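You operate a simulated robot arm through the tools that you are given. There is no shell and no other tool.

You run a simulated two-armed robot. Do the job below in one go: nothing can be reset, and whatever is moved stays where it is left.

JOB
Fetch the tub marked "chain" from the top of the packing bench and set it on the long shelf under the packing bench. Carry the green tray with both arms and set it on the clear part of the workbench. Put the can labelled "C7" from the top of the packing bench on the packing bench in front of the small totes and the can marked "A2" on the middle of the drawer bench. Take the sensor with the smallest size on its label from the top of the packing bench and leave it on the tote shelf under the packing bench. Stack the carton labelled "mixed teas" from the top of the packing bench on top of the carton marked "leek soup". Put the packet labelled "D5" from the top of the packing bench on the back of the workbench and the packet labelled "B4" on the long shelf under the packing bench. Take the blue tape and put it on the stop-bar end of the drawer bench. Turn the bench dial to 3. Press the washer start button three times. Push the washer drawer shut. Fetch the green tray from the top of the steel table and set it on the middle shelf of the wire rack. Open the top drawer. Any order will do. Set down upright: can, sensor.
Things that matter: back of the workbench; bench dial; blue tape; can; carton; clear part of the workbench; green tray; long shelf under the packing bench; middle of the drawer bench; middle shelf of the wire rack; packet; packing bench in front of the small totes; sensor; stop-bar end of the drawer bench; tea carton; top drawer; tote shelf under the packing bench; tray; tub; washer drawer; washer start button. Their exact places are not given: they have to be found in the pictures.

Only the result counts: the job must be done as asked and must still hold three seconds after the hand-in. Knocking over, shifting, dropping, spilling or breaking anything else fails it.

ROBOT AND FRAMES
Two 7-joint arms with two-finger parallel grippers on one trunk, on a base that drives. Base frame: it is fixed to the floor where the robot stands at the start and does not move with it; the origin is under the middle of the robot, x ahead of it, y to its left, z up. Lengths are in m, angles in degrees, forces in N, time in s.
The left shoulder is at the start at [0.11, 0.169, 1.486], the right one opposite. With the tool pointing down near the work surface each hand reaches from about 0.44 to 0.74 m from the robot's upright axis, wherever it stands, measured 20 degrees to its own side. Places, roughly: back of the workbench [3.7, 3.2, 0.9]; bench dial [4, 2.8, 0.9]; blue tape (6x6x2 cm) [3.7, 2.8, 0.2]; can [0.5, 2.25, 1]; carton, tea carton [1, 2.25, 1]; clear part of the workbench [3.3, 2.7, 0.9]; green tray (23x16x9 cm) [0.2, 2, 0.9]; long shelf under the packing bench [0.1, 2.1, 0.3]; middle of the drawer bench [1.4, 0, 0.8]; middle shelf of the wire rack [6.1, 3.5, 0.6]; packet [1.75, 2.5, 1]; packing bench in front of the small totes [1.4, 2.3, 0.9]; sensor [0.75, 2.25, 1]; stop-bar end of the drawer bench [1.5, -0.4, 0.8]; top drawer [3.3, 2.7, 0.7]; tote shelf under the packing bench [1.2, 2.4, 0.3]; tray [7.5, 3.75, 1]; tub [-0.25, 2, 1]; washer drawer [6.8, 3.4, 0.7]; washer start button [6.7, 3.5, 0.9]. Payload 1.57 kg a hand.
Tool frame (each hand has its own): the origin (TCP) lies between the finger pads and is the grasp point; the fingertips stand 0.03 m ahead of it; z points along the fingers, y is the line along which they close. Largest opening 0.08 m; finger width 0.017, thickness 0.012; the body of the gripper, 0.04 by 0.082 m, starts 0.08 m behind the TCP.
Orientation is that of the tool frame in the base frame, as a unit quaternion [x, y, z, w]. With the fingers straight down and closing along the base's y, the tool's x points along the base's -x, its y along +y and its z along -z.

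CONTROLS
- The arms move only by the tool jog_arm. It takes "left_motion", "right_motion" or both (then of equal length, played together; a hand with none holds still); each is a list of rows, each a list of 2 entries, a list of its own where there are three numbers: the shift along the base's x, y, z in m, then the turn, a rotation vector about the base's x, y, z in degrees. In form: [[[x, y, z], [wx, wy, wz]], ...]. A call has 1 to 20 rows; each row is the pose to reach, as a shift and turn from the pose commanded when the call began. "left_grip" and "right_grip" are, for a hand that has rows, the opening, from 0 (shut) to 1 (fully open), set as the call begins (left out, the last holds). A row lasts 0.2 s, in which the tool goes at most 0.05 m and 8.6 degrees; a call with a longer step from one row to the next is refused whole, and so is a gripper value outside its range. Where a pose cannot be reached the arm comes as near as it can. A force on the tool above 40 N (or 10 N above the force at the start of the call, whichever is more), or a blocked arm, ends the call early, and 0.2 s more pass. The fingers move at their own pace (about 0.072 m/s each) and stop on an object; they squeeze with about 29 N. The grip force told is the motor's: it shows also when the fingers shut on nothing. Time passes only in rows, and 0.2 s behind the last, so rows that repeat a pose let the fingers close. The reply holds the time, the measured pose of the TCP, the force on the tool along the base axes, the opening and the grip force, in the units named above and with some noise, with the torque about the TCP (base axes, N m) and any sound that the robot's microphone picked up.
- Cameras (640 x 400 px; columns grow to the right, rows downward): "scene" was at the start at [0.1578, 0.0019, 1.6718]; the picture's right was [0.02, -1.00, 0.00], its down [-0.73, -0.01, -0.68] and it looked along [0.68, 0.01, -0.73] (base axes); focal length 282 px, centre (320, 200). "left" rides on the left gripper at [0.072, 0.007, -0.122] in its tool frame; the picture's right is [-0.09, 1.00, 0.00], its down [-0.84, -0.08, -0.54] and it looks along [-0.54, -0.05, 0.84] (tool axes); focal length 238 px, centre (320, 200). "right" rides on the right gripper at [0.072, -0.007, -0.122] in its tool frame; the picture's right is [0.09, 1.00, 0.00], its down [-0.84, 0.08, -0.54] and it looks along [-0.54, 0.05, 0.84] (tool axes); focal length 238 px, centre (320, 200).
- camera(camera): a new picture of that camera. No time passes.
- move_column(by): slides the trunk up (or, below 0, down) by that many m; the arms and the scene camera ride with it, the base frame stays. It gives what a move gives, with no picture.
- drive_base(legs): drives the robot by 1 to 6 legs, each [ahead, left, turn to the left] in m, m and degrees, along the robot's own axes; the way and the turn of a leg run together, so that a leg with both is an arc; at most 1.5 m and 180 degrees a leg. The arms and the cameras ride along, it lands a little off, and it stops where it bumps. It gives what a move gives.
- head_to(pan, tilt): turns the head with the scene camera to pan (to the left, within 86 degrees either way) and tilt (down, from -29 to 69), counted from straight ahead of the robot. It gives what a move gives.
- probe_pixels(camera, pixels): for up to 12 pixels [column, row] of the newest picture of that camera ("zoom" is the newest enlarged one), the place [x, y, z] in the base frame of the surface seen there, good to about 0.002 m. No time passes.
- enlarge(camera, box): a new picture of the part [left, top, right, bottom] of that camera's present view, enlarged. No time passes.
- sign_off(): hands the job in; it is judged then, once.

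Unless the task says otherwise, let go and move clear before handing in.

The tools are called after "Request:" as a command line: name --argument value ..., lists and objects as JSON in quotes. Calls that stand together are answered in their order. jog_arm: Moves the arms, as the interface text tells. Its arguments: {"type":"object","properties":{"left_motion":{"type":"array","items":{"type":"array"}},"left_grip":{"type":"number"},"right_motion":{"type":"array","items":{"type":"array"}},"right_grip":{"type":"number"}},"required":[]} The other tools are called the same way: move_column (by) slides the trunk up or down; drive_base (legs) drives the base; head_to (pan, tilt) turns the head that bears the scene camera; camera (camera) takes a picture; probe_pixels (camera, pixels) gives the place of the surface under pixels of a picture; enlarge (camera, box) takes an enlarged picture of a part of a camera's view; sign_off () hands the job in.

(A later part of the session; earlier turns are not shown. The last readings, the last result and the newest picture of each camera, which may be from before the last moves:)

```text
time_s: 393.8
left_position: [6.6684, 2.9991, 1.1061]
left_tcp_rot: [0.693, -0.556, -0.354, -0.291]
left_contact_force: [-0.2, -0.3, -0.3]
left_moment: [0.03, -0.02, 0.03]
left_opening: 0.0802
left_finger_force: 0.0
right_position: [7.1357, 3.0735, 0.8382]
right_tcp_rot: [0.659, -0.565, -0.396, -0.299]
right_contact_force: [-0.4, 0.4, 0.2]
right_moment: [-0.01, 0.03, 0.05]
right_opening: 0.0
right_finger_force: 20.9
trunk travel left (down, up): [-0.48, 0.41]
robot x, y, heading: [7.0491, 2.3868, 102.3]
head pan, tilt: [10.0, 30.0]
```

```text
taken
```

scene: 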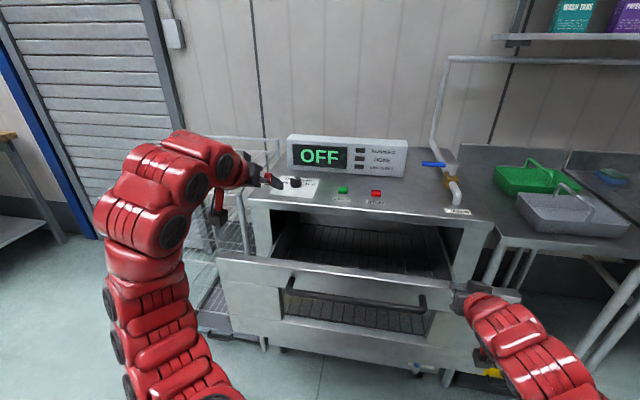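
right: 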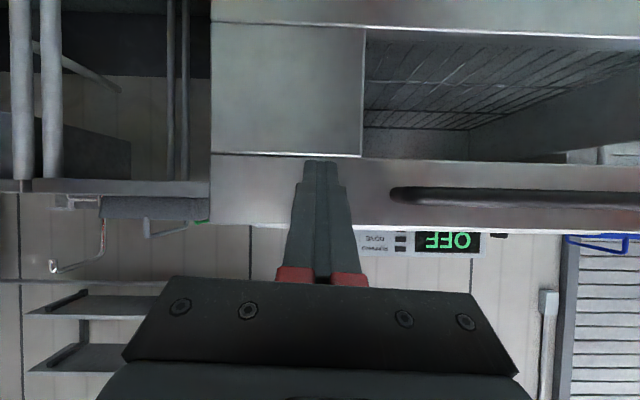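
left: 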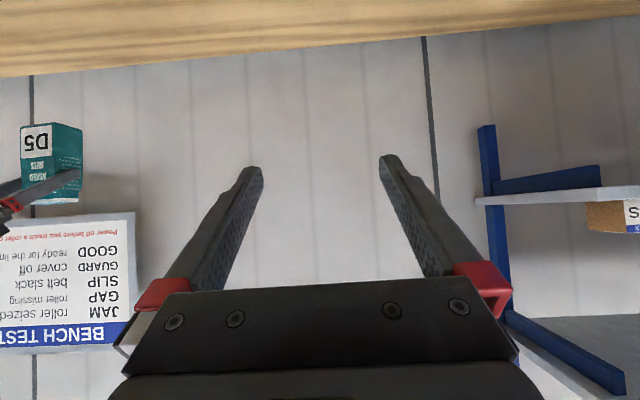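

The hand is in front of the panel's solid right part. I'll drive up 8 cm and then push with the arm.

Request:
drive_base --legs '[[0.075, 0, 0]]'

Request:
jog_arm --right_motion '[[[-0.004, 0.02, 0], [0, 0, 0]], [[-0.0085, 0.039, 0], [0, 0, 0]], [[-0.013, 0.059, 0], [0, 0, 0]], [[-0.017, 0.078, 0], [0, 0, 0]], [[-0.021, 0.098, 0], [0, 0, 0]], [[-0.0256, 0.117, 0], [0, 0, 0]], [[-0.03, 0.137, 0], [0, 0, 0]], [[-0.034, 0.156, 0], [0, 0, 0]]]'

Request:
camera --camera "scene"

```text
time_s: 394.8
left_position: [6.6531, 3.071, 1.1059]
left_tcp_rot: [0.694, -0.555, -0.355, -0.29]
left_contact_force: [-0.3, -0.8, 0.7]
left_moment: [0.0, 0.0, 0.0]
left_opening: 0.0801
left_finger_force: 0.0
right_position: [7.1198, 3.1465, 0.8376]
right_tcp_rot: [0.659, -0.565, -0.396, -0.298]
right_contact_force: [0.8, 0.6, 0.6]
right_moment: [0.01, -0.02, -0.01]
right_opening: 0.0
right_finger_force: 20.8
trunk travel left (down, up): [-0.48, 0.41]
robot x, y, heading: [7.0356, 2.4575, 102.3]
head pan, tilt: [10.0, 30.0]
```

```text
time_s: 396.6
left_position: [6.6529, 3.0709, 1.1063]
left_tcp_rot: [0.694, -0.555, -0.355, -0.29]
left_contact_force: [-0.2, 0.7, -0.4]
left_moment: [-0.02, 0.0, -0.01]
left_opening: 0.0798
left_finger_force: 0.0
right_position: [7.0843, 3.3024, 0.8364]
right_tcp_rot: [0.659, -0.565, -0.396, -0.298]
right_contact_force: [-0.2, 0.8, 0.6]
right_moment: [0.01, -0.01, -0.01]
right_opening: 0.0
right_finger_force: 21.3
trunk travel left (down, up): [-0.48, 0.41]
robot x, y, heading: [7.0366, 2.4565, 102.4]
head pan, tilt: [10.0, 30.0]
```

```text
taken
```

scene: 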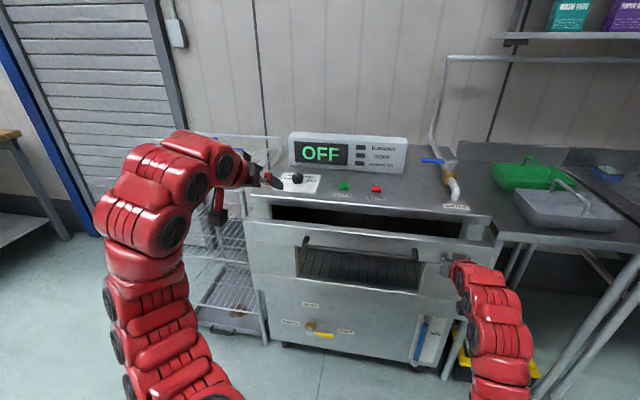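

The drawer is sliding in well. I'll keep pushing.

Request:
jog_arm --right_motion '[[[-0.004, 0.02, 0], [0, 0, 0]], [[-0.0085, 0.039, 0], [0, 0, 0]], [[-0.013, 0.059, 0], [0, 0, 0]], [[-0.017, 0.078, 0], [0, 0, 0]], [[-0.021, 0.098, 0], [0, 0, 0]]]'

Request:
camera --camera "scene"

```text
time_s: 397.9
left_position: [6.6531, 3.0583, 1.1124]
left_tcp_rot: [0.693, -0.553, -0.358, -0.294]
left_contact_force: [-1.4, 0.9, 0.2]
left_moment: [0.01, 0.01, 0.02]
left_opening: 0.08
left_finger_force: 0.0
right_position: [7.0668, 3.387, 0.8402]
right_tcp_rot: [0.662, -0.567, -0.392, -0.296]
right_contact_force: [6.9, -57.9, 18.6]
right_moment: [0.04, 0.13, 0.26]
right_opening: 0.0
right_finger_force: 21.0
trunk travel left (down, up): [-0.48, 0.41]
robot x, y, heading: [7.0331, 2.4514, 102.2]
head pan, tilt: [10.0, 30.0]
stopped in row 5 (right hand): the force on the tool passed its limit at 73 N (the readings are from after the stop); the commanded pose is now the measured one
```

```text
taken
```

scene: 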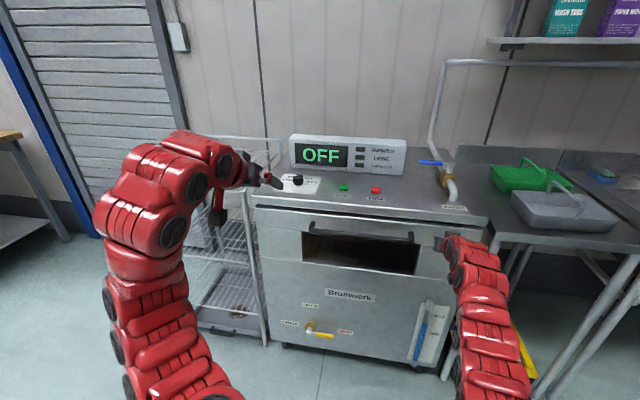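

The drawer hit its stop and looks flush with the washer front. I'll withdraw the hand and verify by probing.

Request:
jog_arm --right_motion '[[[0.006, -0.03, 0], [0, 0, 0]], [[0.012, -0.06, 0], [0, 0, 0]], [[0.02, -0.1, 0.01], [0, 0, 0]], [[0.03, -0.14, 0.03], [0, 0, 0]]]'

Request:
enlarge --camera "scene" --box '[230, 160, 510, 335]'

Request:
probe_pixels --camera "zoom" --pixels '[[120, 130], [470, 190], [120, 112], [470, 165], [120, 150], [280, 300], [200, 270], [110, 240], [260, 62], [333, 70], [300, 90], [450, 180]]'

```text
time_s: 398.9
left_position: [6.6538, 3.0678, 1.1087]
left_tcp_rot: [0.694, -0.554, -0.356, -0.29]
left_contact_force: [0.5, 0.1, -0.7]
left_moment: [-0.02, 0.02, -0.02]
left_opening: 0.0799
left_finger_force: 0.1
right_position: [7.0978, 3.2529, 0.8601]
right_tcp_rot: [0.663, -0.569, -0.389, -0.294]
right_contact_force: [-0.3, -0.6, -0.1]
right_moment: [-0.01, 0.02, -0.03]
right_opening: 0.0
right_finger_force: 21.2
trunk travel left (down, up): [-0.48, 0.41]
robot x, y, heading: [7.0397, 2.4591, 102.1]
head pan, tilt: [10.0, 30.0]
```

```text
2.29 times, centred on (370, 248) of scene
```

zoom: 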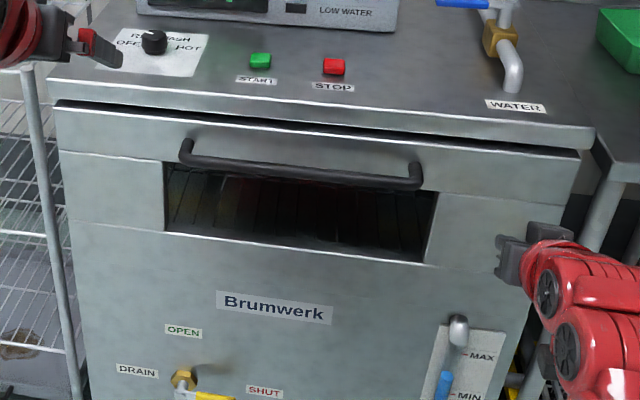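

```text
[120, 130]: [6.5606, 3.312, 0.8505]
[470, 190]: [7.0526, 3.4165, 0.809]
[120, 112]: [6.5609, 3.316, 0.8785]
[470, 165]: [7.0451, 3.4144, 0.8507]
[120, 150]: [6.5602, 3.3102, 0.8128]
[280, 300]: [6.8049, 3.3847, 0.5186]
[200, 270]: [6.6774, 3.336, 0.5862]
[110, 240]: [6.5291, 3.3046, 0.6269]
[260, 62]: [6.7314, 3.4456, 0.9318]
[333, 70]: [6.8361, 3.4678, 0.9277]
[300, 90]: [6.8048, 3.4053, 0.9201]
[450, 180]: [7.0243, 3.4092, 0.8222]
```

The drawer face is flush (n≈1.837 along its width), so it is shut. Next is START: I'll fold the right hand back and up, close the left hand and move it above the button.

Request:
jog_arm --right_motion '[[[0.007, -0.03, 0.03], [0, 0, 0]], [[0.014, -0.06, 0.06], [0, 0, 0]], [[0.021, -0.09, 0.09], [0, 0, 0]], [[0.028, -0.12, 0.12], [0, 0, 0]], [[0.028, -0.12, 0.16], [0, 0, 0]], [[0.028, -0.12, 0.2], [0, 0, 0]], [[0.028, -0.12, 0.24], [0, 0, 0]]]' --left_motion '[[[0, 0, 0], [0, 0, 0]], [[0, 0, 0], [0, 0, 0]], [[0, 0, 0], [0, 0, 0]], [[0, 0, 0], [0, 0, 0]], [[0, 0, 0], [0, 0, 0]], [[0, 0, 0], [0, 0, 0]], [[0, 0, 0], [0, 0, 0]]]' --left_grip 0

Request:
drive_base --legs '[[0, -0.08, 0], [0.165, 0, 0]]'

Request:
camera --camera "scene"

Request:
camera --camera "left"

```text
time_s: 400.5
left_position: [6.6536, 3.0689, 1.108]
left_tcp_rot: [0.694, -0.555, -0.356, -0.291]
left_contact_force: [0.0, 0.2, -0.3]
left_moment: [0.04, 0.0, -0.01]
left_opening: 0.0
left_finger_force: 21.5
right_position: [7.1223, 3.1328, 1.1021]
right_tcp_rot: [0.664, -0.568, -0.389, -0.292]
right_contact_force: [-0.5, -0.2, 1.0]
right_moment: [0.0, 0.0, -0.04]
right_opening: 0.0
right_finger_force: 22.0
trunk travel left (down, up): [-0.48, 0.41]
robot x, y, heading: [7.0341, 2.4555, 102.2]
head pan, tilt: [10.0, 30.0]
```

```text
time_s: 402.6
left_position: [6.6968, 3.2456, 1.1058]
left_tcp_rot: [0.694, -0.555, -0.356, -0.29]
left_contact_force: [-0.7, -0.7, 0.3]
left_moment: [0.02, 0.02, -0.01]
left_opening: 0.0004
left_finger_force: 22.1
right_position: [7.167, 3.3109, 1.1001]
right_tcp_rot: [0.663, -0.568, -0.389, -0.292]
right_contact_force: [0.2, 0.2, 0.0]
right_moment: [-0.04, 0.0, 0.0]
right_opening: 0.0
right_finger_force: 21.5
trunk travel left (down, up): [-0.48, 0.41]
robot x, y, heading: [7.0797, 2.6334, 102.2]
head pan, tilt: [10.0, 30.0]
```

```text
taken
```

scene: 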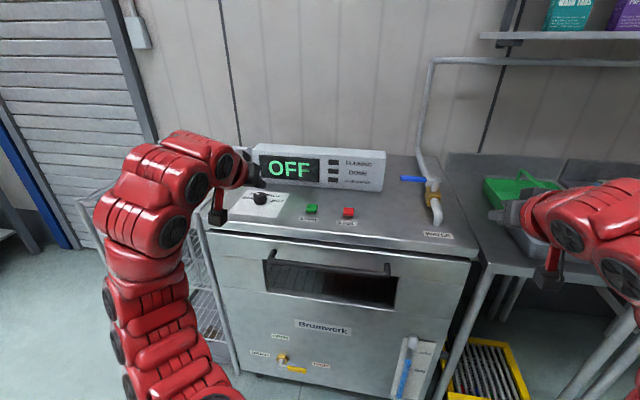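

```text
taken
```

left: 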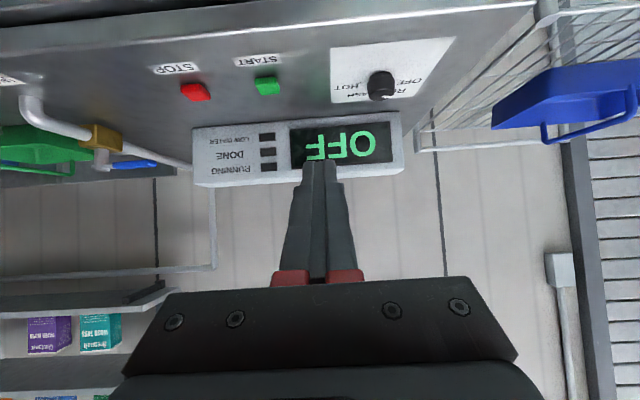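

START appears at (267,85) in the left view. I'll probe it for its exact place.

Request:
enlarge --camera "left" --box '[230, 60, 310, 110]'

Request:
probe_pixels --camera "zoom" --pixels '[[300, 210], [220, 200], [380, 200], [300, 150], [300, 240], [260, 180], [340, 180]]'

```text
8.00 times, centred on (270, 85) of left
```

zoom: 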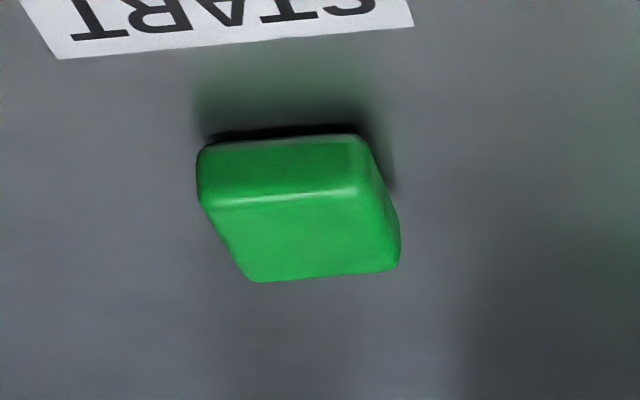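

```text
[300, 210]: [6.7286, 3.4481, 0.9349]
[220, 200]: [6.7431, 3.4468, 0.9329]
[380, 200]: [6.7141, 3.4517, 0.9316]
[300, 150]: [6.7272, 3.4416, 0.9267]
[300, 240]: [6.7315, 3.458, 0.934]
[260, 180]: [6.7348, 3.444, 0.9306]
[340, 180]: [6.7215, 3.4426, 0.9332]
```

Button centre is (6.729, 3.457) with its top at z≈0.9345. I'll hover the fingertips 2.5 cm above it.

Request:
jog_arm --left_motion '[[[0.008, 0.04, 0], [0, 0, 0]], [[0.016, 0.08, 0], [0, 0, 0]], [[0.024, 0.12, -0.02], [0, 0, 0]], [[0.032, 0.16, -0.045], [0, 0, 0]], [[0.0374, 0.1874, -0.08], [0, 0, 0]], [[0.0374, 0.1874, -0.12], [0, 0, 0]], [[0.0374, 0.1874, -0.128], [0, 0, 0]], [[0.0374, 0.1874, -0.128], [0, 0, 0]]]'

Request:
camera --camera "left"

Request:
enlarge --camera "scene" --box '[230, 140, 390, 240]'

```text
time_s: 404.4
left_position: [6.733, 3.4332, 0.9781]
left_tcp_rot: [0.694, -0.556, -0.354, -0.291]
left_contact_force: [-0.8, -0.3, 0.2]
left_moment: [-0.05, -0.04, 0.01]
left_opening: 0.0
left_finger_force: 21.2
right_position: [7.1659, 3.3099, 1.1028]
right_tcp_rot: [0.663, -0.569, -0.389, -0.293]
right_contact_force: [0.0, -0.3, 0.3]
right_moment: [0.01, -0.04, 0.0]
right_opening: 0.0001
right_finger_force: 21.6
trunk travel left (down, up): [-0.48, 0.41]
robot x, y, heading: [7.0817, 2.6327, 102.4]
head pan, tilt: [10.0, 30.0]
```

```text
taken
```

left: 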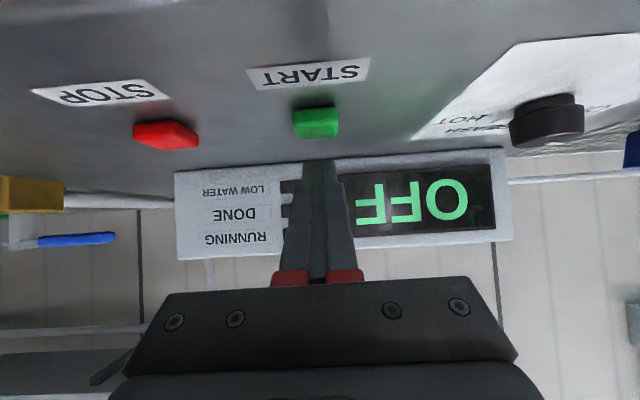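

```text
4.00 times, centred on (310, 190) of scene
```

zoom: 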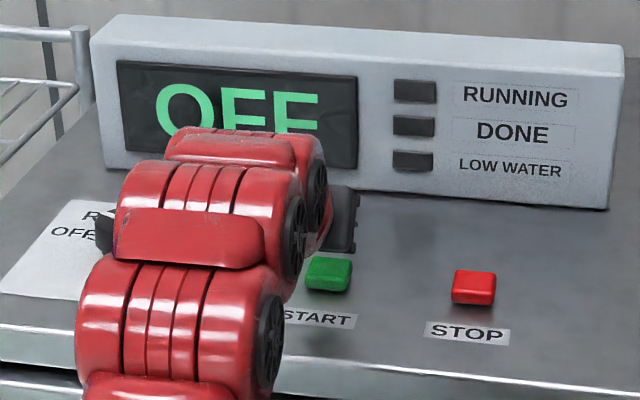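

The fingertips are right above START. I'll make the first press and watch the force and sound.

Request:
jog_arm --left_motion '[[[0, 0, -0.012], [0, 0, 0]], [[0, 0, -0.018], [0, 0, 0]], [[0, 0, -0.022], [0, 0, 0]], [[0, 0, -0.024], [0, 0, 0]], [[0, 0, -0.024], [0, 0, 0]]]'

Request:
camera --camera "left"

```text
time_s: 405.6
left_position: [6.7342, 3.433, 0.9559]
left_tcp_rot: [0.693, -0.555, -0.355, -0.291]
left_contact_force: [-0.4, 0.0, 1.6]
left_moment: [0.06, 0.03, 0.02]
left_opening: 0.0
left_finger_force: 20.8
right_position: [7.1656, 3.3092, 1.1001]
right_tcp_rot: [0.663, -0.568, -0.389, -0.293]
right_contact_force: [-1.3, 0.4, 0.4]
right_moment: [0.01, 0.04, 0.02]
right_opening: 0.0002
right_finger_force: 21.7
trunk travel left (down, up): [-0.48, 0.41]
robot x, y, heading: [7.0811, 2.6325, 102.1]
head pan, tilt: [10.0, 30.0]
```

```text
taken
```

left: 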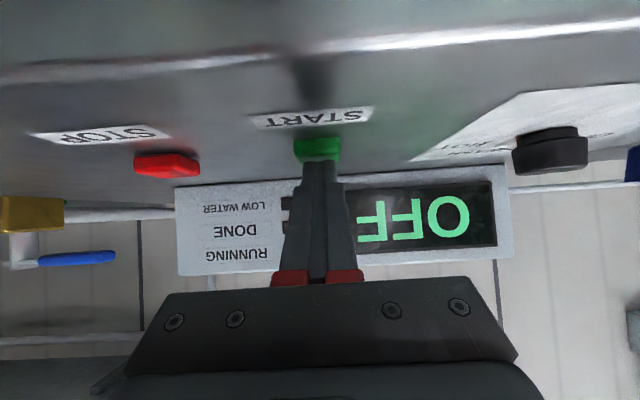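

It has just touched (1.6 N). I'll press further in small steps.

Request:
jog_arm --left_motion '[[[0, 0, -0.003], [0, 0, 0]], [[0, 0, -0.006], [0, 0, 0]], [[0, 0, -0.006], [0, 0, 0]]]'

Request:
camera --camera "left"

```text
time_s: 406.4
left_position: [6.7345, 3.4328, 0.9521]
left_tcp_rot: [0.693, -0.555, -0.356, -0.292]
left_contact_force: [-2.7, 4.9, 11.0]
left_moment: [0.32, 0.08, 0.04]
left_opening: 0.0
left_finger_force: 21.9
right_position: [7.1656, 3.3088, 1.1018]
right_tcp_rot: [0.662, -0.569, -0.389, -0.293]
right_contact_force: [-0.3, -0.4, 0.6]
right_moment: [0.0, 0.04, 0.02]
right_opening: 0.0
right_finger_force: 21.3
trunk travel left (down, up): [-0.48, 0.41]
robot x, y, heading: [7.0801, 2.6314, 102.7]
head pan, tilt: [10.0, 30.0]
heard: click
```

```text
taken
```

left: 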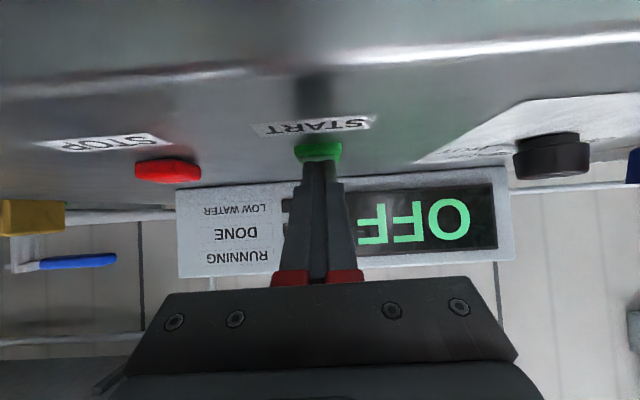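

A click was heard: the first press. I'll lift off fully now.

Request:
jog_arm --left_motion '[[[0, 0, 0.01], [0, 0, 0]], [[0, 0, 0.02], [0, 0, 0]], [[0, 0, 0.024], [0, 0, 0]], [[0, 0, 0.024], [0, 0, 0]]]'

Request:
jog_arm --left_motion '[[[0, 0, -0.01], [0, 0, 0]], [[0, 0, -0.018], [0, 0, 0]], [[0, 0, -0.021], [0, 0, 0]], [[0, 0, -0.024], [0, 0, 0]], [[0, 0, -0.024], [0, 0, 0]]]'

```text
time_s: 407.4
left_position: [6.7331, 3.4331, 0.9713]
left_tcp_rot: [0.694, -0.555, -0.356, -0.29]
left_contact_force: [0.2, 0.3, 0.0]
left_moment: [-0.03, -0.03, 0.0]
left_opening: 0.0
left_finger_force: 21.9
right_position: [7.1658, 3.31, 1.1019]
right_tcp_rot: [0.663, -0.568, -0.389, -0.292]
right_contact_force: [0.7, -0.1, -0.2]
right_moment: [-0.05, 0.01, 0.0]
right_opening: 0.0
right_finger_force: 21.5
trunk travel left (down, up): [-0.48, 0.41]
robot x, y, heading: [7.0781, 2.6376, 102.5]
head pan, tilt: [10.0, 30.0]
```

```text
time_s: 408.6
left_position: [6.7338, 3.4316, 0.9506]
left_tcp_rot: [0.692, -0.554, -0.357, -0.293]
left_contact_force: [-2.4, 5.0, 14.9]
left_moment: [0.41, 0.07, 0.01]
left_opening: 0.0001
left_finger_force: 21.1
right_position: [7.1658, 3.3082, 1.1019]
right_tcp_rot: [0.663, -0.568, -0.391, -0.293]
right_contact_force: [-0.5, 0.8, -0.1]
right_moment: [0.01, -0.01, 0.03]
right_opening: 0.0
right_finger_force: 21.3
trunk travel left (down, up): [-0.48, 0.41]
robot x, y, heading: [7.077, 2.6354, 102.3]
head pan, tilt: [10.0, 30.0]
heard: click
```

Second click heard. I'll lift off and press a third time.

Request:
jog_arm --left_motion '[[[0, 0, 0.01], [0, 0, 0]], [[0, 0, 0.02], [0, 0, 0]], [[0, 0, 0.024], [0, 0, 0]], [[0, 0, 0.024], [0, 0, 0]]]'

Request:
jog_arm --left_motion '[[[0, 0, -0.01], [0, 0, 0]], [[0, 0, -0.018], [0, 0, 0]], [[0, 0, -0.021], [0, 0, 0]], [[0, 0, -0.024], [0, 0, 0]], [[0, 0, -0.024], [0, 0, 0]]]'

```text
time_s: 409.6
left_position: [6.7338, 3.4326, 0.972]
left_tcp_rot: [0.694, -0.556, -0.354, -0.291]
left_contact_force: [0.4, -1.1, -0.4]
left_moment: [-0.02, 0.0, 0.03]
left_opening: 0.0
left_finger_force: 20.9
right_position: [7.1668, 3.3093, 1.1021]
right_tcp_rot: [0.663, -0.569, -0.389, -0.293]
right_contact_force: [0.0, 0.7, -0.5]
right_moment: [0.01, 0.02, -0.02]
right_opening: 0.0
right_finger_force: 21.0
trunk travel left (down, up): [-0.48, 0.41]
robot x, y, heading: [7.0789, 2.6309, 102.2]
head pan, tilt: [10.0, 30.0]
```

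```text
time_s: 410.8
left_position: [6.7349, 3.432, 0.9513]
left_tcp_rot: [0.693, -0.554, -0.357, -0.292]
left_contact_force: [-1.5, 4.5, 11.5]
left_moment: [0.28, 0.07, -0.01]
left_opening: 0.0
left_finger_force: 21.3
right_position: [7.1674, 3.3077, 1.1018]
right_tcp_rot: [0.662, -0.569, -0.389, -0.293]
right_contact_force: [-0.8, -0.2, -0.2]
right_moment: [0.0, 0.01, -0.03]
right_opening: 0.0001
right_finger_force: 21.6
trunk travel left (down, up): [-0.48, 0.41]
robot x, y, heading: [7.0795, 2.6323, 102.2]
head pan, tilt: [10.0, 30.0]
heard: click
```

Third click heard. I'll lift the hand well away and check the washer display.

Request:
jog_arm --left_motion '[[[0, 0, 0.01], [0, 0, 0]], [[0, 0, 0.03], [0, 0, 0]], [[0, 0, 0.07], [0, 0, 0]], [[0, 0, 0.11], [0, 0, 0]], [[0.01, -0.045, 0.13], [0, 0, 0]], [[0.02, -0.09, 0.15], [0, 0, 0]]]'

Request:
drive_base --legs '[[-0.3, 0, 0]]'

Request:
camera --camera "scene"

```text
refused: row 5 steps farther than a row can; nothing moved
```

```text
time_s: 412.8
left_position: [6.7991, 3.1409, 0.9499]
left_tcp_rot: [0.693, -0.555, -0.356, -0.292]
left_contact_force: [-0.5, -0.2, 0.2]
left_moment: [-0.03, -0.03, -0.02]
left_opening: 0.0002
left_finger_force: 21.3
right_position: [7.231, 3.0171, 1.1013]
right_tcp_rot: [0.662, -0.569, -0.389, -0.293]
right_contact_force: [0.3, 0.3, 0.3]
right_moment: [-0.01, -0.02, -0.01]
right_opening: 0.0
right_finger_force: 20.8
trunk travel left (down, up): [-0.48, 0.41]
robot x, y, heading: [7.1449, 2.3383, 102.4]
head pan, tilt: [10.0, 30.0]
```

```text
taken
```

scene: 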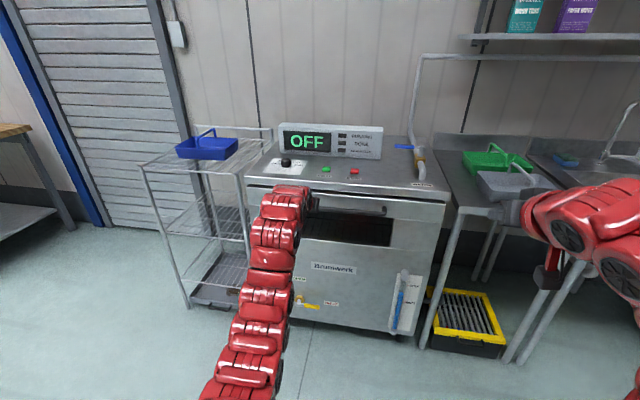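

Three clicks were heard in all and the washer display is unchanged. Next is the green tray with the bail handle at (497,160); I'll raise the hands and look closer.

Request:
jog_arm --left_motion '[[[0, 0, 0.04], [0, 0, 0]], [[0, 0, 0.08], [0, 0, 0]], [[0, 0, 0.12], [0, 0, 0]], [[0, 0, 0.15], [0, 0, 0]]]'

Request:
drive_base --legs '[[0, -0.45, 0]]'

Request:
head_to --pan 0 --tilt 35

Request:
camera --camera "scene"

```text
time_s: 413.8
left_position: [6.7998, 3.1418, 1.0987]
left_tcp_rot: [0.693, -0.557, -0.354, -0.291]
left_contact_force: [-0.3, 0.9, 1.2]
left_moment: [0.0, 0.04, 0.0]
left_opening: 0.0001
left_finger_force: 21.2
right_position: [7.2319, 3.0173, 1.1011]
right_tcp_rot: [0.661, -0.57, -0.388, -0.294]
right_contact_force: [-0.2, 0.2, -0.2]
right_moment: [0.02, 0.0, -0.03]
right_opening: 0.0
right_finger_force: 20.9
trunk travel left (down, up): [-0.48, 0.41]
robot x, y, heading: [7.1411, 2.3391, 102.3]
head pan, tilt: [10.0, 30.0]
```

```text
time_s: 416.6
left_position: [7.2268, 3.2352, 1.0992]
left_tcp_rot: [0.696, -0.552, -0.357, -0.289]
left_contact_force: [0.5, -0.6, -0.5]
left_moment: [0.0, 0.01, 0.02]
left_opening: 0.0
left_finger_force: 21.6
right_position: [7.6613, 3.1164, 1.1019]
right_tcp_rot: [0.666, -0.565, -0.391, -0.291]
right_contact_force: [-0.4, 0.0, -0.4]
right_moment: [0.01, 0.01, 0.02]
right_opening: 0.0002
right_finger_force: 21.5
trunk travel left (down, up): [-0.48, 0.41]
robot x, y, heading: [7.5825, 2.4399, 103.1]
head pan, tilt: [10.0, 30.0]
```

```text
time_s: 417.3
left_position: [7.2268, 3.2349, 1.0994]
left_tcp_rot: [0.697, -0.551, -0.356, -0.288]
left_contact_force: [0.2, -0.5, 1.2]
left_moment: [0.01, 0.01, -0.02]
left_opening: 0.0
left_finger_force: 21.0
right_position: [7.6606, 3.1167, 1.1001]
right_tcp_rot: [0.666, -0.565, -0.391, -0.29]
right_contact_force: [0.8, 0.7, -0.1]
right_moment: [-0.03, -0.01, 0.01]
right_opening: 0.0001
right_finger_force: 21.9
trunk travel left (down, up): [-0.48, 0.41]
robot x, y, heading: [7.5824, 2.4388, 102.7]
head pan, tilt: [0.0, 35.0]
```

```text
taken
```

scene: 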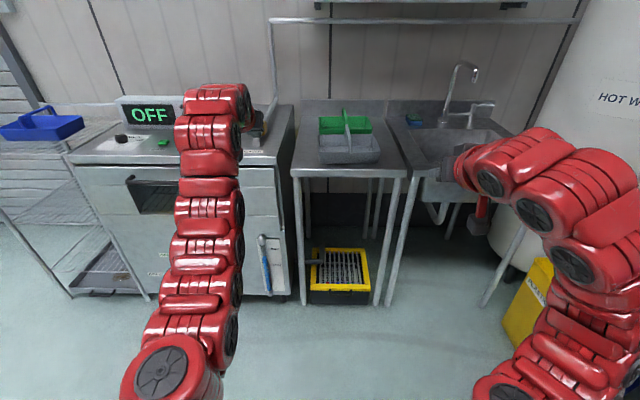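

Request:
enlarge --camera "scene" --box '[290, 95, 420, 180]'

Request:
probe_pixels --camera "zoom" --pixels '[[270, 110], [270, 190], [145, 108], [390, 110], [140, 190], [395, 130], [290, 310], [145, 215], [440, 215], [160, 330], [440, 330], [285, 175]]'

```text
4.71 times, centred on (355, 138) of scene
```

zoom: 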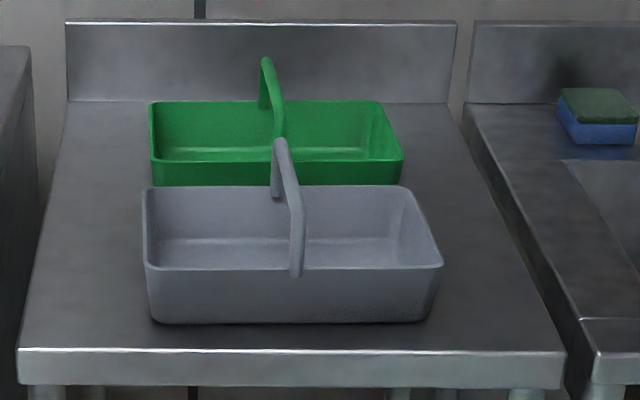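

```text
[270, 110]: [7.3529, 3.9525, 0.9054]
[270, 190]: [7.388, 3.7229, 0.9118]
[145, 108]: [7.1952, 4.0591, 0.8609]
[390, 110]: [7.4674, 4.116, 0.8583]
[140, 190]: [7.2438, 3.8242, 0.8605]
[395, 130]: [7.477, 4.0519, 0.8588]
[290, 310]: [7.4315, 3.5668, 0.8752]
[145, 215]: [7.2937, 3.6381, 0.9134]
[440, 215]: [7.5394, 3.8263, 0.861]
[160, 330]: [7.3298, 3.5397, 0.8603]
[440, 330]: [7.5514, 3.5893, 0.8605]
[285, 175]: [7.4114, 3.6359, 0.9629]
```

The green tray stands behind a grey one, each with a bail handle. I'll enlarge more and probe the green handle.

Request:
enlarge --camera "scene" --box '[310, 100, 390, 170]'

Request:
probe_pixels --camera "zoom" --pixels '[[208, 70], [212, 85], [220, 110], [228, 135], [232, 160], [218, 140], [72, 112], [355, 112], [80, 180], [385, 180], [70, 230], [215, 60]]'

Request:
probe_pixels --camera "zoom" --pixels '[[232, 175], [240, 195], [250, 220], [258, 250], [265, 280], [205, 66], [222, 120], [380, 170], [150, 180], [300, 180]]'

```text
5.71 times, centred on (350, 135) of scene
```

zoom: 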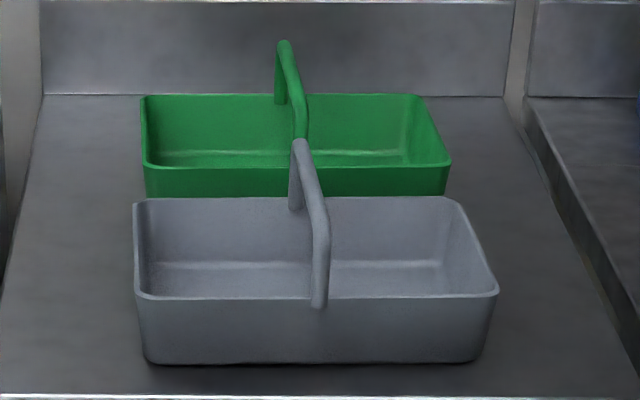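

```text
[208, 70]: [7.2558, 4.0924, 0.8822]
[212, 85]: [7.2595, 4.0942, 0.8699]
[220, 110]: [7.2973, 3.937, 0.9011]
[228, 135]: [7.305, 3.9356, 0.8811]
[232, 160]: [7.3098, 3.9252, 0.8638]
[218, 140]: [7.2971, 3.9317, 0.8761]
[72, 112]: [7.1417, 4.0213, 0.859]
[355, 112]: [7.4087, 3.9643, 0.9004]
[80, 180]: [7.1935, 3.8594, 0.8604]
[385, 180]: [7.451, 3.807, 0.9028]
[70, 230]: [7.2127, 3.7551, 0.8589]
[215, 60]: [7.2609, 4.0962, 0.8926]
```

```text
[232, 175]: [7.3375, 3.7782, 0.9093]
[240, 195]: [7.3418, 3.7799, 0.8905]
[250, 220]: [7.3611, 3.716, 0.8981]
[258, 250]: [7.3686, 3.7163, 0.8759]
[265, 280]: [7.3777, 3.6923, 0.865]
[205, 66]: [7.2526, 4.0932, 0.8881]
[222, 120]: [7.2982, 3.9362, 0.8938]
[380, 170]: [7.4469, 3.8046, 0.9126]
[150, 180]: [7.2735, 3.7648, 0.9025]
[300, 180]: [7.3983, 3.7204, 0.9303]
```

Request:
probe_pixels --camera "zoom" --pixels '[[284, 44], [288, 60], [293, 80], [298, 105], [301, 128], [280, 90], [300, 143], [310, 180], [142, 160], [448, 162], [145, 100], [415, 98]]'

```text
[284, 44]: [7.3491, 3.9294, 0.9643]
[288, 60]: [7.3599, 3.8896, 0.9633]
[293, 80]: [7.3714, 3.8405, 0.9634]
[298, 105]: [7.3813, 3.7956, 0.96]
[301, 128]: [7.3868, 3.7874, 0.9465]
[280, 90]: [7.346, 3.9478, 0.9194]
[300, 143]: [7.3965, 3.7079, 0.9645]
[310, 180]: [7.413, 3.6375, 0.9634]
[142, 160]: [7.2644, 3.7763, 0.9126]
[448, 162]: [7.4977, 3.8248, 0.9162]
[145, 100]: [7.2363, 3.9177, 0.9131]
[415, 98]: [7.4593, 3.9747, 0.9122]
```

The green handle's top bar runs from (7.349,3.929) to (7.381,3.796) at z≈0.964, with its middle at (7.3655, 3.8635). I'll check the sink side for obstacles to my other hand.

Request:
probe_pixels --camera "scene" --pixels '[[460, 70], [448, 100], [480, 105], [470, 120], [420, 120], [500, 140], [270, 60], [272, 120], [400, 20], [580, 20], [415, 122], [540, 60]]'

Request:
probe_pixels --camera "scene" --pixels '[[270, 30], [275, 95], [40, 125], [70, 125], [10, 150], [75, 215], [100, 285], [40, 200], [20, 210], [66, 160], [150, 300], [5, 120]]'

```text
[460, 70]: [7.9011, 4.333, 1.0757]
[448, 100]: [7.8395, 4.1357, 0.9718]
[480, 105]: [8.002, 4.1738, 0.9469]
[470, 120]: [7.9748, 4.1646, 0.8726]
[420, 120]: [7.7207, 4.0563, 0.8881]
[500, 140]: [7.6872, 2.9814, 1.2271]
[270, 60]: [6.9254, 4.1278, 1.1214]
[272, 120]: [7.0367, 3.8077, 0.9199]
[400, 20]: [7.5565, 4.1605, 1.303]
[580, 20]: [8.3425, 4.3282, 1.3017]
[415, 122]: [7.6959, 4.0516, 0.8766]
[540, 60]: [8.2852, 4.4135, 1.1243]
```

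```text
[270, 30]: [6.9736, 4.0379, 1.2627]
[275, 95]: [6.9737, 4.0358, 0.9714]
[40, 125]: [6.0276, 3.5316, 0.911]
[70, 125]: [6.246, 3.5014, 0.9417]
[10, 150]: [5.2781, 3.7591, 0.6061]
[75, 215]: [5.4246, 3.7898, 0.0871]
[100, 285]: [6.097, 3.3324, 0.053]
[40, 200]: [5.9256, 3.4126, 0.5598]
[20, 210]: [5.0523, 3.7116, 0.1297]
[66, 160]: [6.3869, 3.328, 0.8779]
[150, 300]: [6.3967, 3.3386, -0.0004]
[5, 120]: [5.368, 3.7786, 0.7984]
```

The faucet is far back (n≥2.37), so there's room. I'll set the right hand to a 45° tilt, half open, raise the left a bit, and drive up to the steel table.

Request:
jog_arm --right_motion '[[[0, 0, 0.01], [-6.5, -1.4, 0]], [[0, 0, 0.02], [-13, -2.8, 0]], [[0, 0, 0.02], [-13, -2.8, 0]]]' --left_motion '[[[0, 0, 0.03], [0, 0, 0]], [[0, 0, 0.06], [0, 0, 0]], [[0, 0, 0.09], [0, 0, 0]]]' --right_grip 0.5

Request:
drive_base --legs '[[0, 0.11, -0.4], [0.4, 0, 0]]'

Request:
camera --camera "right"

Request:
camera --camera "scene"

```text
time_s: 418.1
left_position: [7.23, 3.2228, 1.1669]
left_tcp_rot: [0.696, -0.551, -0.357, -0.29]
left_contact_force: [-0.5, 0.3, 0.2]
left_moment: [0.0, -0.01, 0.01]
left_opening: 0.0
left_finger_force: 21.1
left hand out of reach, approached as far as the arm can: row 3
right_position: [7.6418, 3.1116, 1.0978]
right_tcp_rot: [0.676, -0.572, -0.373, -0.275]
right_contact_force: [-0.2, -0.4, -0.1]
right_moment: [-0.03, 0.02, -0.03]
right_opening: 0.0401
right_finger_force: 0.1
right hand out of reach, approached as far as the arm can: row 1, 2, 3
trunk travel left (down, up): [-0.48, 0.41]
robot x, y, heading: [7.5814, 2.4372, 102.8]
head pan, tilt: [0.0, 35.0]
```

```text
time_s: 421.3
left_position: [7.0485, 3.5834, 1.1649]
left_tcp_rot: [0.694, -0.555, -0.355, -0.29]
left_contact_force: [-0.3, -0.6, 0.0]
left_moment: [0.01, 0.01, -0.02]
left_opening: 0.0001
left_finger_force: 21.3
right_position: [7.459, 3.4692, 1.097]
right_tcp_rot: [0.673, -0.576, -0.372, -0.277]
right_contact_force: [0.3, 0.9, 0.0]
right_moment: [-0.01, 0.03, -0.02]
right_opening: 0.0396
right_finger_force: 0.0
trunk travel left (down, up): [-0.48, 0.41]
robot x, y, heading: [7.3902, 2.7946, 102.2]
head pan, tilt: [0.0, 35.0]
```

```text
taken
```

right: 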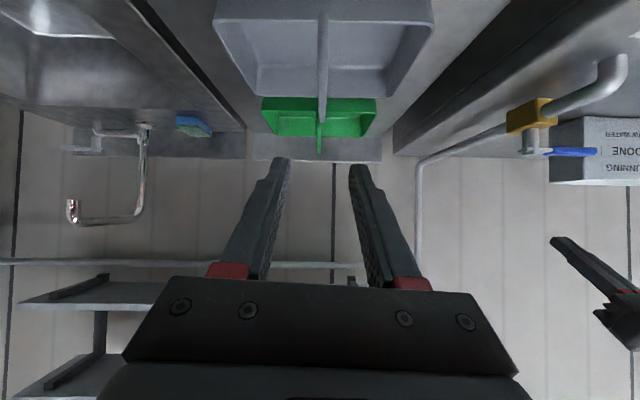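

```text
taken
```

scene: 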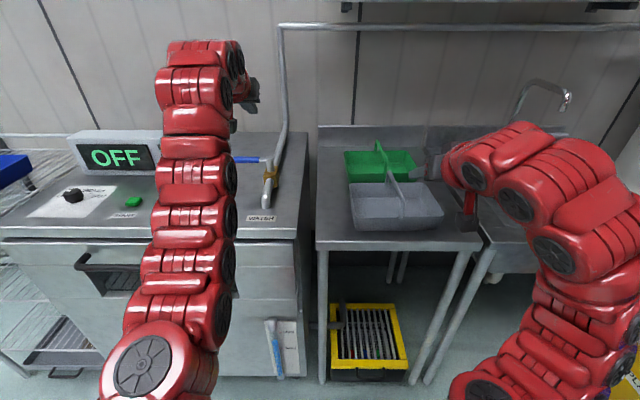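

I'll rotate the right hand to the 45° tilt now that it has room, and drive 0.2 m closer.

Request:
drive_base --legs '[[0.2, 0, 0]]'

Request:
jog_arm --right_motion '[[[-0.005, 0.03, 0], [-5, -1.1, 0]], [[-0.01, 0.06, 0], [-10, -2.2, 0]], [[-0.015, 0.09, 0], [-10, -2.2, 0]], [[-0.02, 0.12, 0], [-10, -2.2, 0]]]'

Request:
camera --camera "right"

Request:
camera --camera "scene"

```text
time_s: 422.9
left_position: [7.0055, 3.7826, 1.165]
left_tcp_rot: [0.694, -0.555, -0.355, -0.29]
left_contact_force: [0.0, 0.4, -0.9]
left_moment: [0.02, -0.03, -0.01]
left_opening: 0.0
left_finger_force: 21.1
right_position: [7.415, 3.6667, 1.0958]
right_tcp_rot: [0.673, -0.576, -0.372, -0.278]
right_contact_force: [0.0, -0.2, -1.3]
right_moment: [-0.04, -0.02, -0.02]
right_opening: 0.0399
right_finger_force: 0.0
trunk travel left (down, up): [-0.48, 0.41]
robot x, y, heading: [7.3466, 2.9952, 102.5]
head pan, tilt: [0.0, 35.0]
```

```text
time_s: 423.9
left_position: [7.0096, 3.7844, 1.1661]
left_tcp_rot: [0.693, -0.556, -0.356, -0.289]
left_contact_force: [0.8, 0.1, 0.1]
left_moment: [0.0, 0.11, 0.04]
left_opening: 0.0
left_finger_force: 21.5
right_position: [7.401, 3.7868, 1.098]
right_tcp_rot: [0.703, -0.601, -0.308, -0.225]
right_contact_force: [1.7, 0.0, -0.6]
right_moment: [-0.04, 0.11, 0.15]
right_opening: 0.04
right_finger_force: 0.1
right hand out of reach, approached as far as the arm can: row 1, 2, 3
trunk travel left (down, up): [-0.48, 0.41]
robot x, y, heading: [7.3483, 2.9955, 102.1]
head pan, tilt: [0.0, 35.0]
```

```text
taken
```

right: 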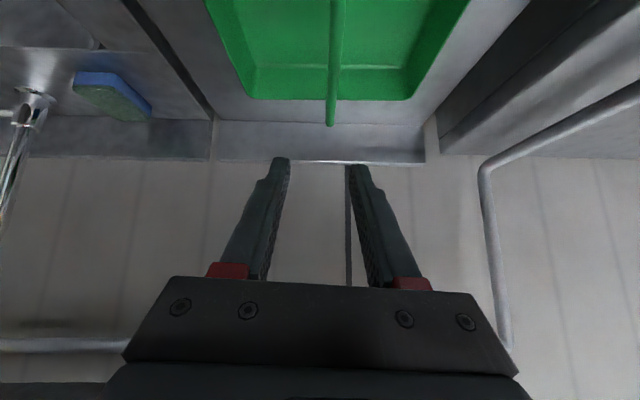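

```text
taken
```

scene: 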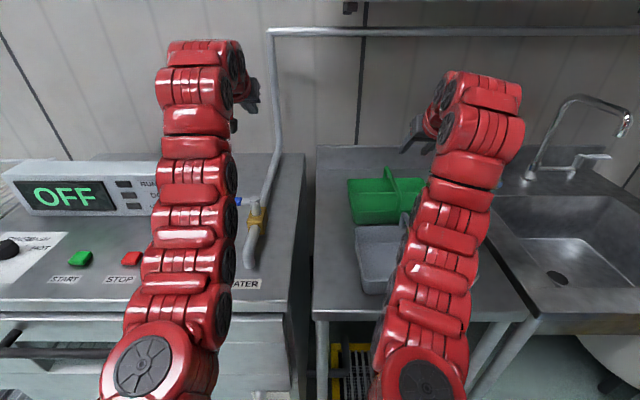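

The tilt is now 45° and the green handle is in view at (334,60). I'll probe it from here.

Request:
probe_pixels --camera "right" --pixels '[[331, 122], [332, 100], [334, 70], [336, 40], [337, 15], [336, 3]]'

```text
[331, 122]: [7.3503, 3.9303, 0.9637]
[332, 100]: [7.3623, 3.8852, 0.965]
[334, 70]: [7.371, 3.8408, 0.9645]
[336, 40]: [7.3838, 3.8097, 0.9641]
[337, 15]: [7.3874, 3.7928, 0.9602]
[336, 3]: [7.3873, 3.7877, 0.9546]
```

The bar's middle is (7.3675, 3.862). I'll move above it and come down with the fingers on both sides.

Request:
jog_arm --right_motion '[[[-0.016, 0.034, -0.01], [0, 0, 2]], [[-0.0317, 0.0684, -0.03], [0, 0, 4.5]], [[-0.0317, 0.0684, -0.06], [0, 0, 4.5]], [[-0.0317, 0.0684, -0.08], [0, 0, 4.5]], [[-0.0317, 0.0684, -0.08], [0, 0, 4.5]]]'

Request:
camera --camera "right"

```text
time_s: 425.1
left_position: [7.005, 3.7815, 1.1667]
left_tcp_rot: [0.693, -0.556, -0.354, -0.292]
left_contact_force: [0.0, 0.6, -0.8]
left_moment: [-0.01, 0.0, -0.02]
left_opening: 0.0
left_finger_force: 21.5
right_position: [7.3625, 3.854, 1.019]
right_tcp_rot: [0.724, -0.572, -0.317, -0.218]
right_contact_force: [0.2, 0.1, -0.1]
right_moment: [-0.03, -0.01, 0.01]
right_opening: 0.0402
right_finger_force: 0.2
trunk travel left (down, up): [-0.48, 0.41]
robot x, y, heading: [7.3449, 2.9917, 102.5]
head pan, tilt: [0.0, 35.0]
```

```text
taken
```

right: 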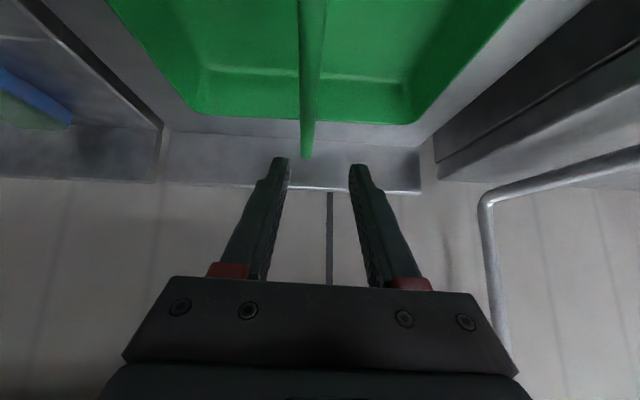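

The bar is ~6 mm right of centre. I'll correct and descend onto it, then close and lift gently.

Request:
jog_arm --right_motion '[[[0.006, 0.0015, -0.015], [0, 0, 0]], [[0.0065, 0.0015, -0.035], [0, 0, 0]], [[0.0065, 0.0015, -0.052], [0, 0, 0]], [[0.0065, 0.0015, -0.052], [0, 0, 0]]]'

Request:
camera --camera "right"

```text
time_s: 426.1
left_position: [7.0054, 3.7811, 1.166]
left_tcp_rot: [0.694, -0.555, -0.355, -0.291]
left_contact_force: [0.6, -0.5, -0.2]
left_moment: [-0.01, 0.05, 0.04]
left_opening: 0.0001
left_finger_force: 21.1
right_position: [7.3703, 3.8573, 0.9667]
right_tcp_rot: [0.724, -0.573, -0.316, -0.217]
right_contact_force: [0.5, -0.4, 0.4]
right_moment: [-0.03, -0.05, 0.01]
right_opening: 0.0399
right_finger_force: 0.0
trunk travel left (down, up): [-0.48, 0.41]
robot x, y, heading: [7.3479, 2.9941, 102.4]
head pan, tilt: [0.0, 35.0]
```

```text
taken
```

right: 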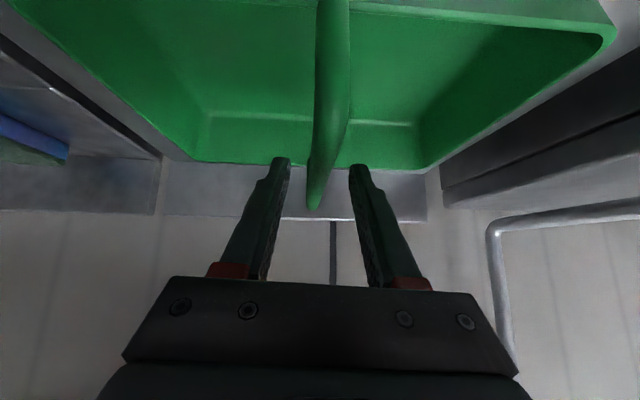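

The bar lies between the fingertips. I'll go 5 mm lower, close, and lift 3 cm.

Request:
jog_arm --right_motion '[[[0, 0, -0.005], [0, 0, 0]], [[0, 0, -0.005], [0, 0, 0]]]'

Request:
jog_arm --right_motion '[[[0, 0, 0], [0, 0, 0]], [[0, 0, 0], [0, 0, 0]], [[0, 0, 0], [0, 0, 0]], [[0, 0, 0], [0, 0, 0]]]' --right_grip 0

Request:
jog_arm --right_motion '[[[0, 0, 0.005], [0, 0, 0]], [[0, 0, 0.015], [0, 0, 0]], [[0, 0, 0.03], [0, 0, 0]], [[0, 0, 0.03], [0, 0, 0]]]'

Request:
camera --camera "right"

Request:
camera --camera "scene"

```text
time_s: 426.7
left_position: [7.0051, 3.7829, 1.1647]
left_tcp_rot: [0.694, -0.555, -0.355, -0.29]
left_contact_force: [-0.5, 0.1, -0.3]
left_moment: [0.03, 0.0, -0.02]
left_opening: 0.0
left_finger_force: 20.9
right_position: [7.3704, 3.8567, 0.9608]
right_tcp_rot: [0.724, -0.573, -0.316, -0.217]
right_contact_force: [0.2, -0.6, 0.2]
right_moment: [-0.04, -0.02, 0.02]
right_opening: 0.04
right_finger_force: 0.0
trunk travel left (down, up): [-0.48, 0.41]
robot x, y, heading: [7.3454, 2.9942, 102.7]
head pan, tilt: [0.0, 35.0]
```

```text
time_s: 427.7
left_position: [7.0056, 3.7821, 1.1648]
left_tcp_rot: [0.694, -0.554, -0.355, -0.29]
left_contact_force: [0.4, -0.2, -1.3]
left_moment: [-0.03, 0.0, 0.01]
left_opening: 0.0
left_finger_force: 21.2
right_position: [7.3705, 3.8556, 0.9606]
right_tcp_rot: [0.724, -0.574, -0.315, -0.217]
right_contact_force: [0.3, -0.5, 0.8]
right_moment: [-0.16, -0.02, -0.1]
right_opening: 0.0114
right_finger_force: 29.2
trunk travel left (down, up): [-0.48, 0.41]
robot x, y, heading: [7.3504, 2.9961, 102.2]
head pan, tilt: [0.0, 35.0]
```

```text
time_s: 428.7
left_position: [7.005, 3.783, 1.1657]
left_tcp_rot: [0.694, -0.554, -0.356, -0.29]
left_contact_force: [-0.2, 0.1, 0.6]
left_moment: [0.01, -0.01, 0.0]
left_opening: 0.0003
left_finger_force: 21.5
right_position: [7.3707, 3.8548, 0.9908]
right_tcp_rot: [0.725, -0.573, -0.316, -0.217]
right_contact_force: [-0.2, 0.8, -2.0]
right_moment: [-0.01, -0.02, 0.0]
right_opening: 0.0115
right_finger_force: 28.4
trunk travel left (down, up): [-0.48, 0.41]
robot x, y, heading: [7.3469, 2.9909, 102.5]
head pan, tilt: [0.0, 35.0]
```

```text
taken
```

right: 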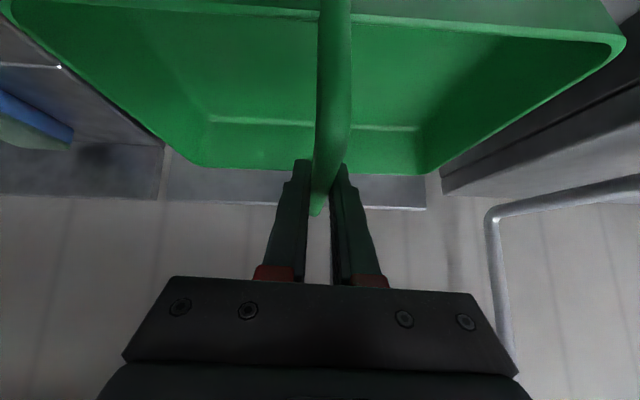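

```text
taken
```

scene: 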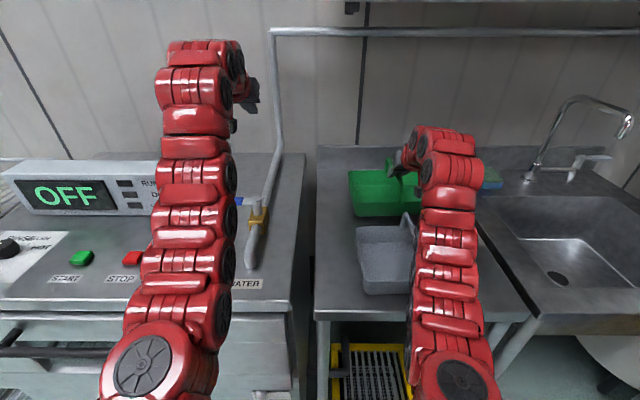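

The tray is held by its handle. I'll raise it 14 cm with the column to clear the grey handle, then back straight out.

Request:
move_column --by 0.14

Request:
camera --camera "right"

```text
time_s: 430.4
left_position: [7.0049, 3.7833, 1.3059]
left_tcp_rot: [0.694, -0.555, -0.355, -0.29]
left_contact_force: [0.0, -0.5, 0.3]
left_moment: [0.01, -0.01, 0.0]
left_opening: 0.0
left_finger_force: 20.6
right_position: [7.3702, 3.8568, 1.1304]
right_tcp_rot: [0.724, -0.573, -0.316, -0.216]
right_contact_force: [0.0, 0.3, -1.7]
right_moment: [-0.03, 0.0, 0.0]
right_opening: 0.0112
right_finger_force: 28.5
trunk travel left (down, up): [-0.62, 0.27]
robot x, y, heading: [7.3486, 2.9956, 102.6]
head pan, tilt: [0.0, 35.0]
```

```text
taken
```

right: 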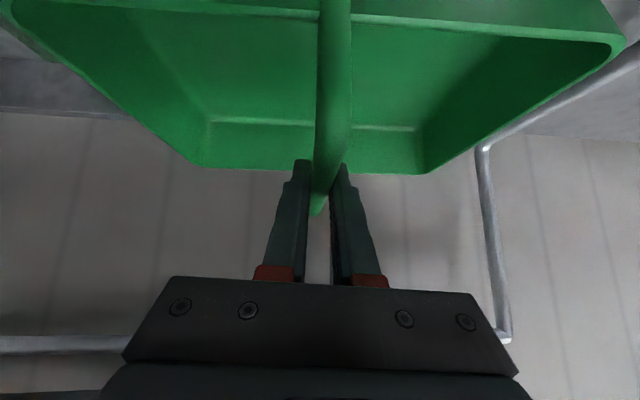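

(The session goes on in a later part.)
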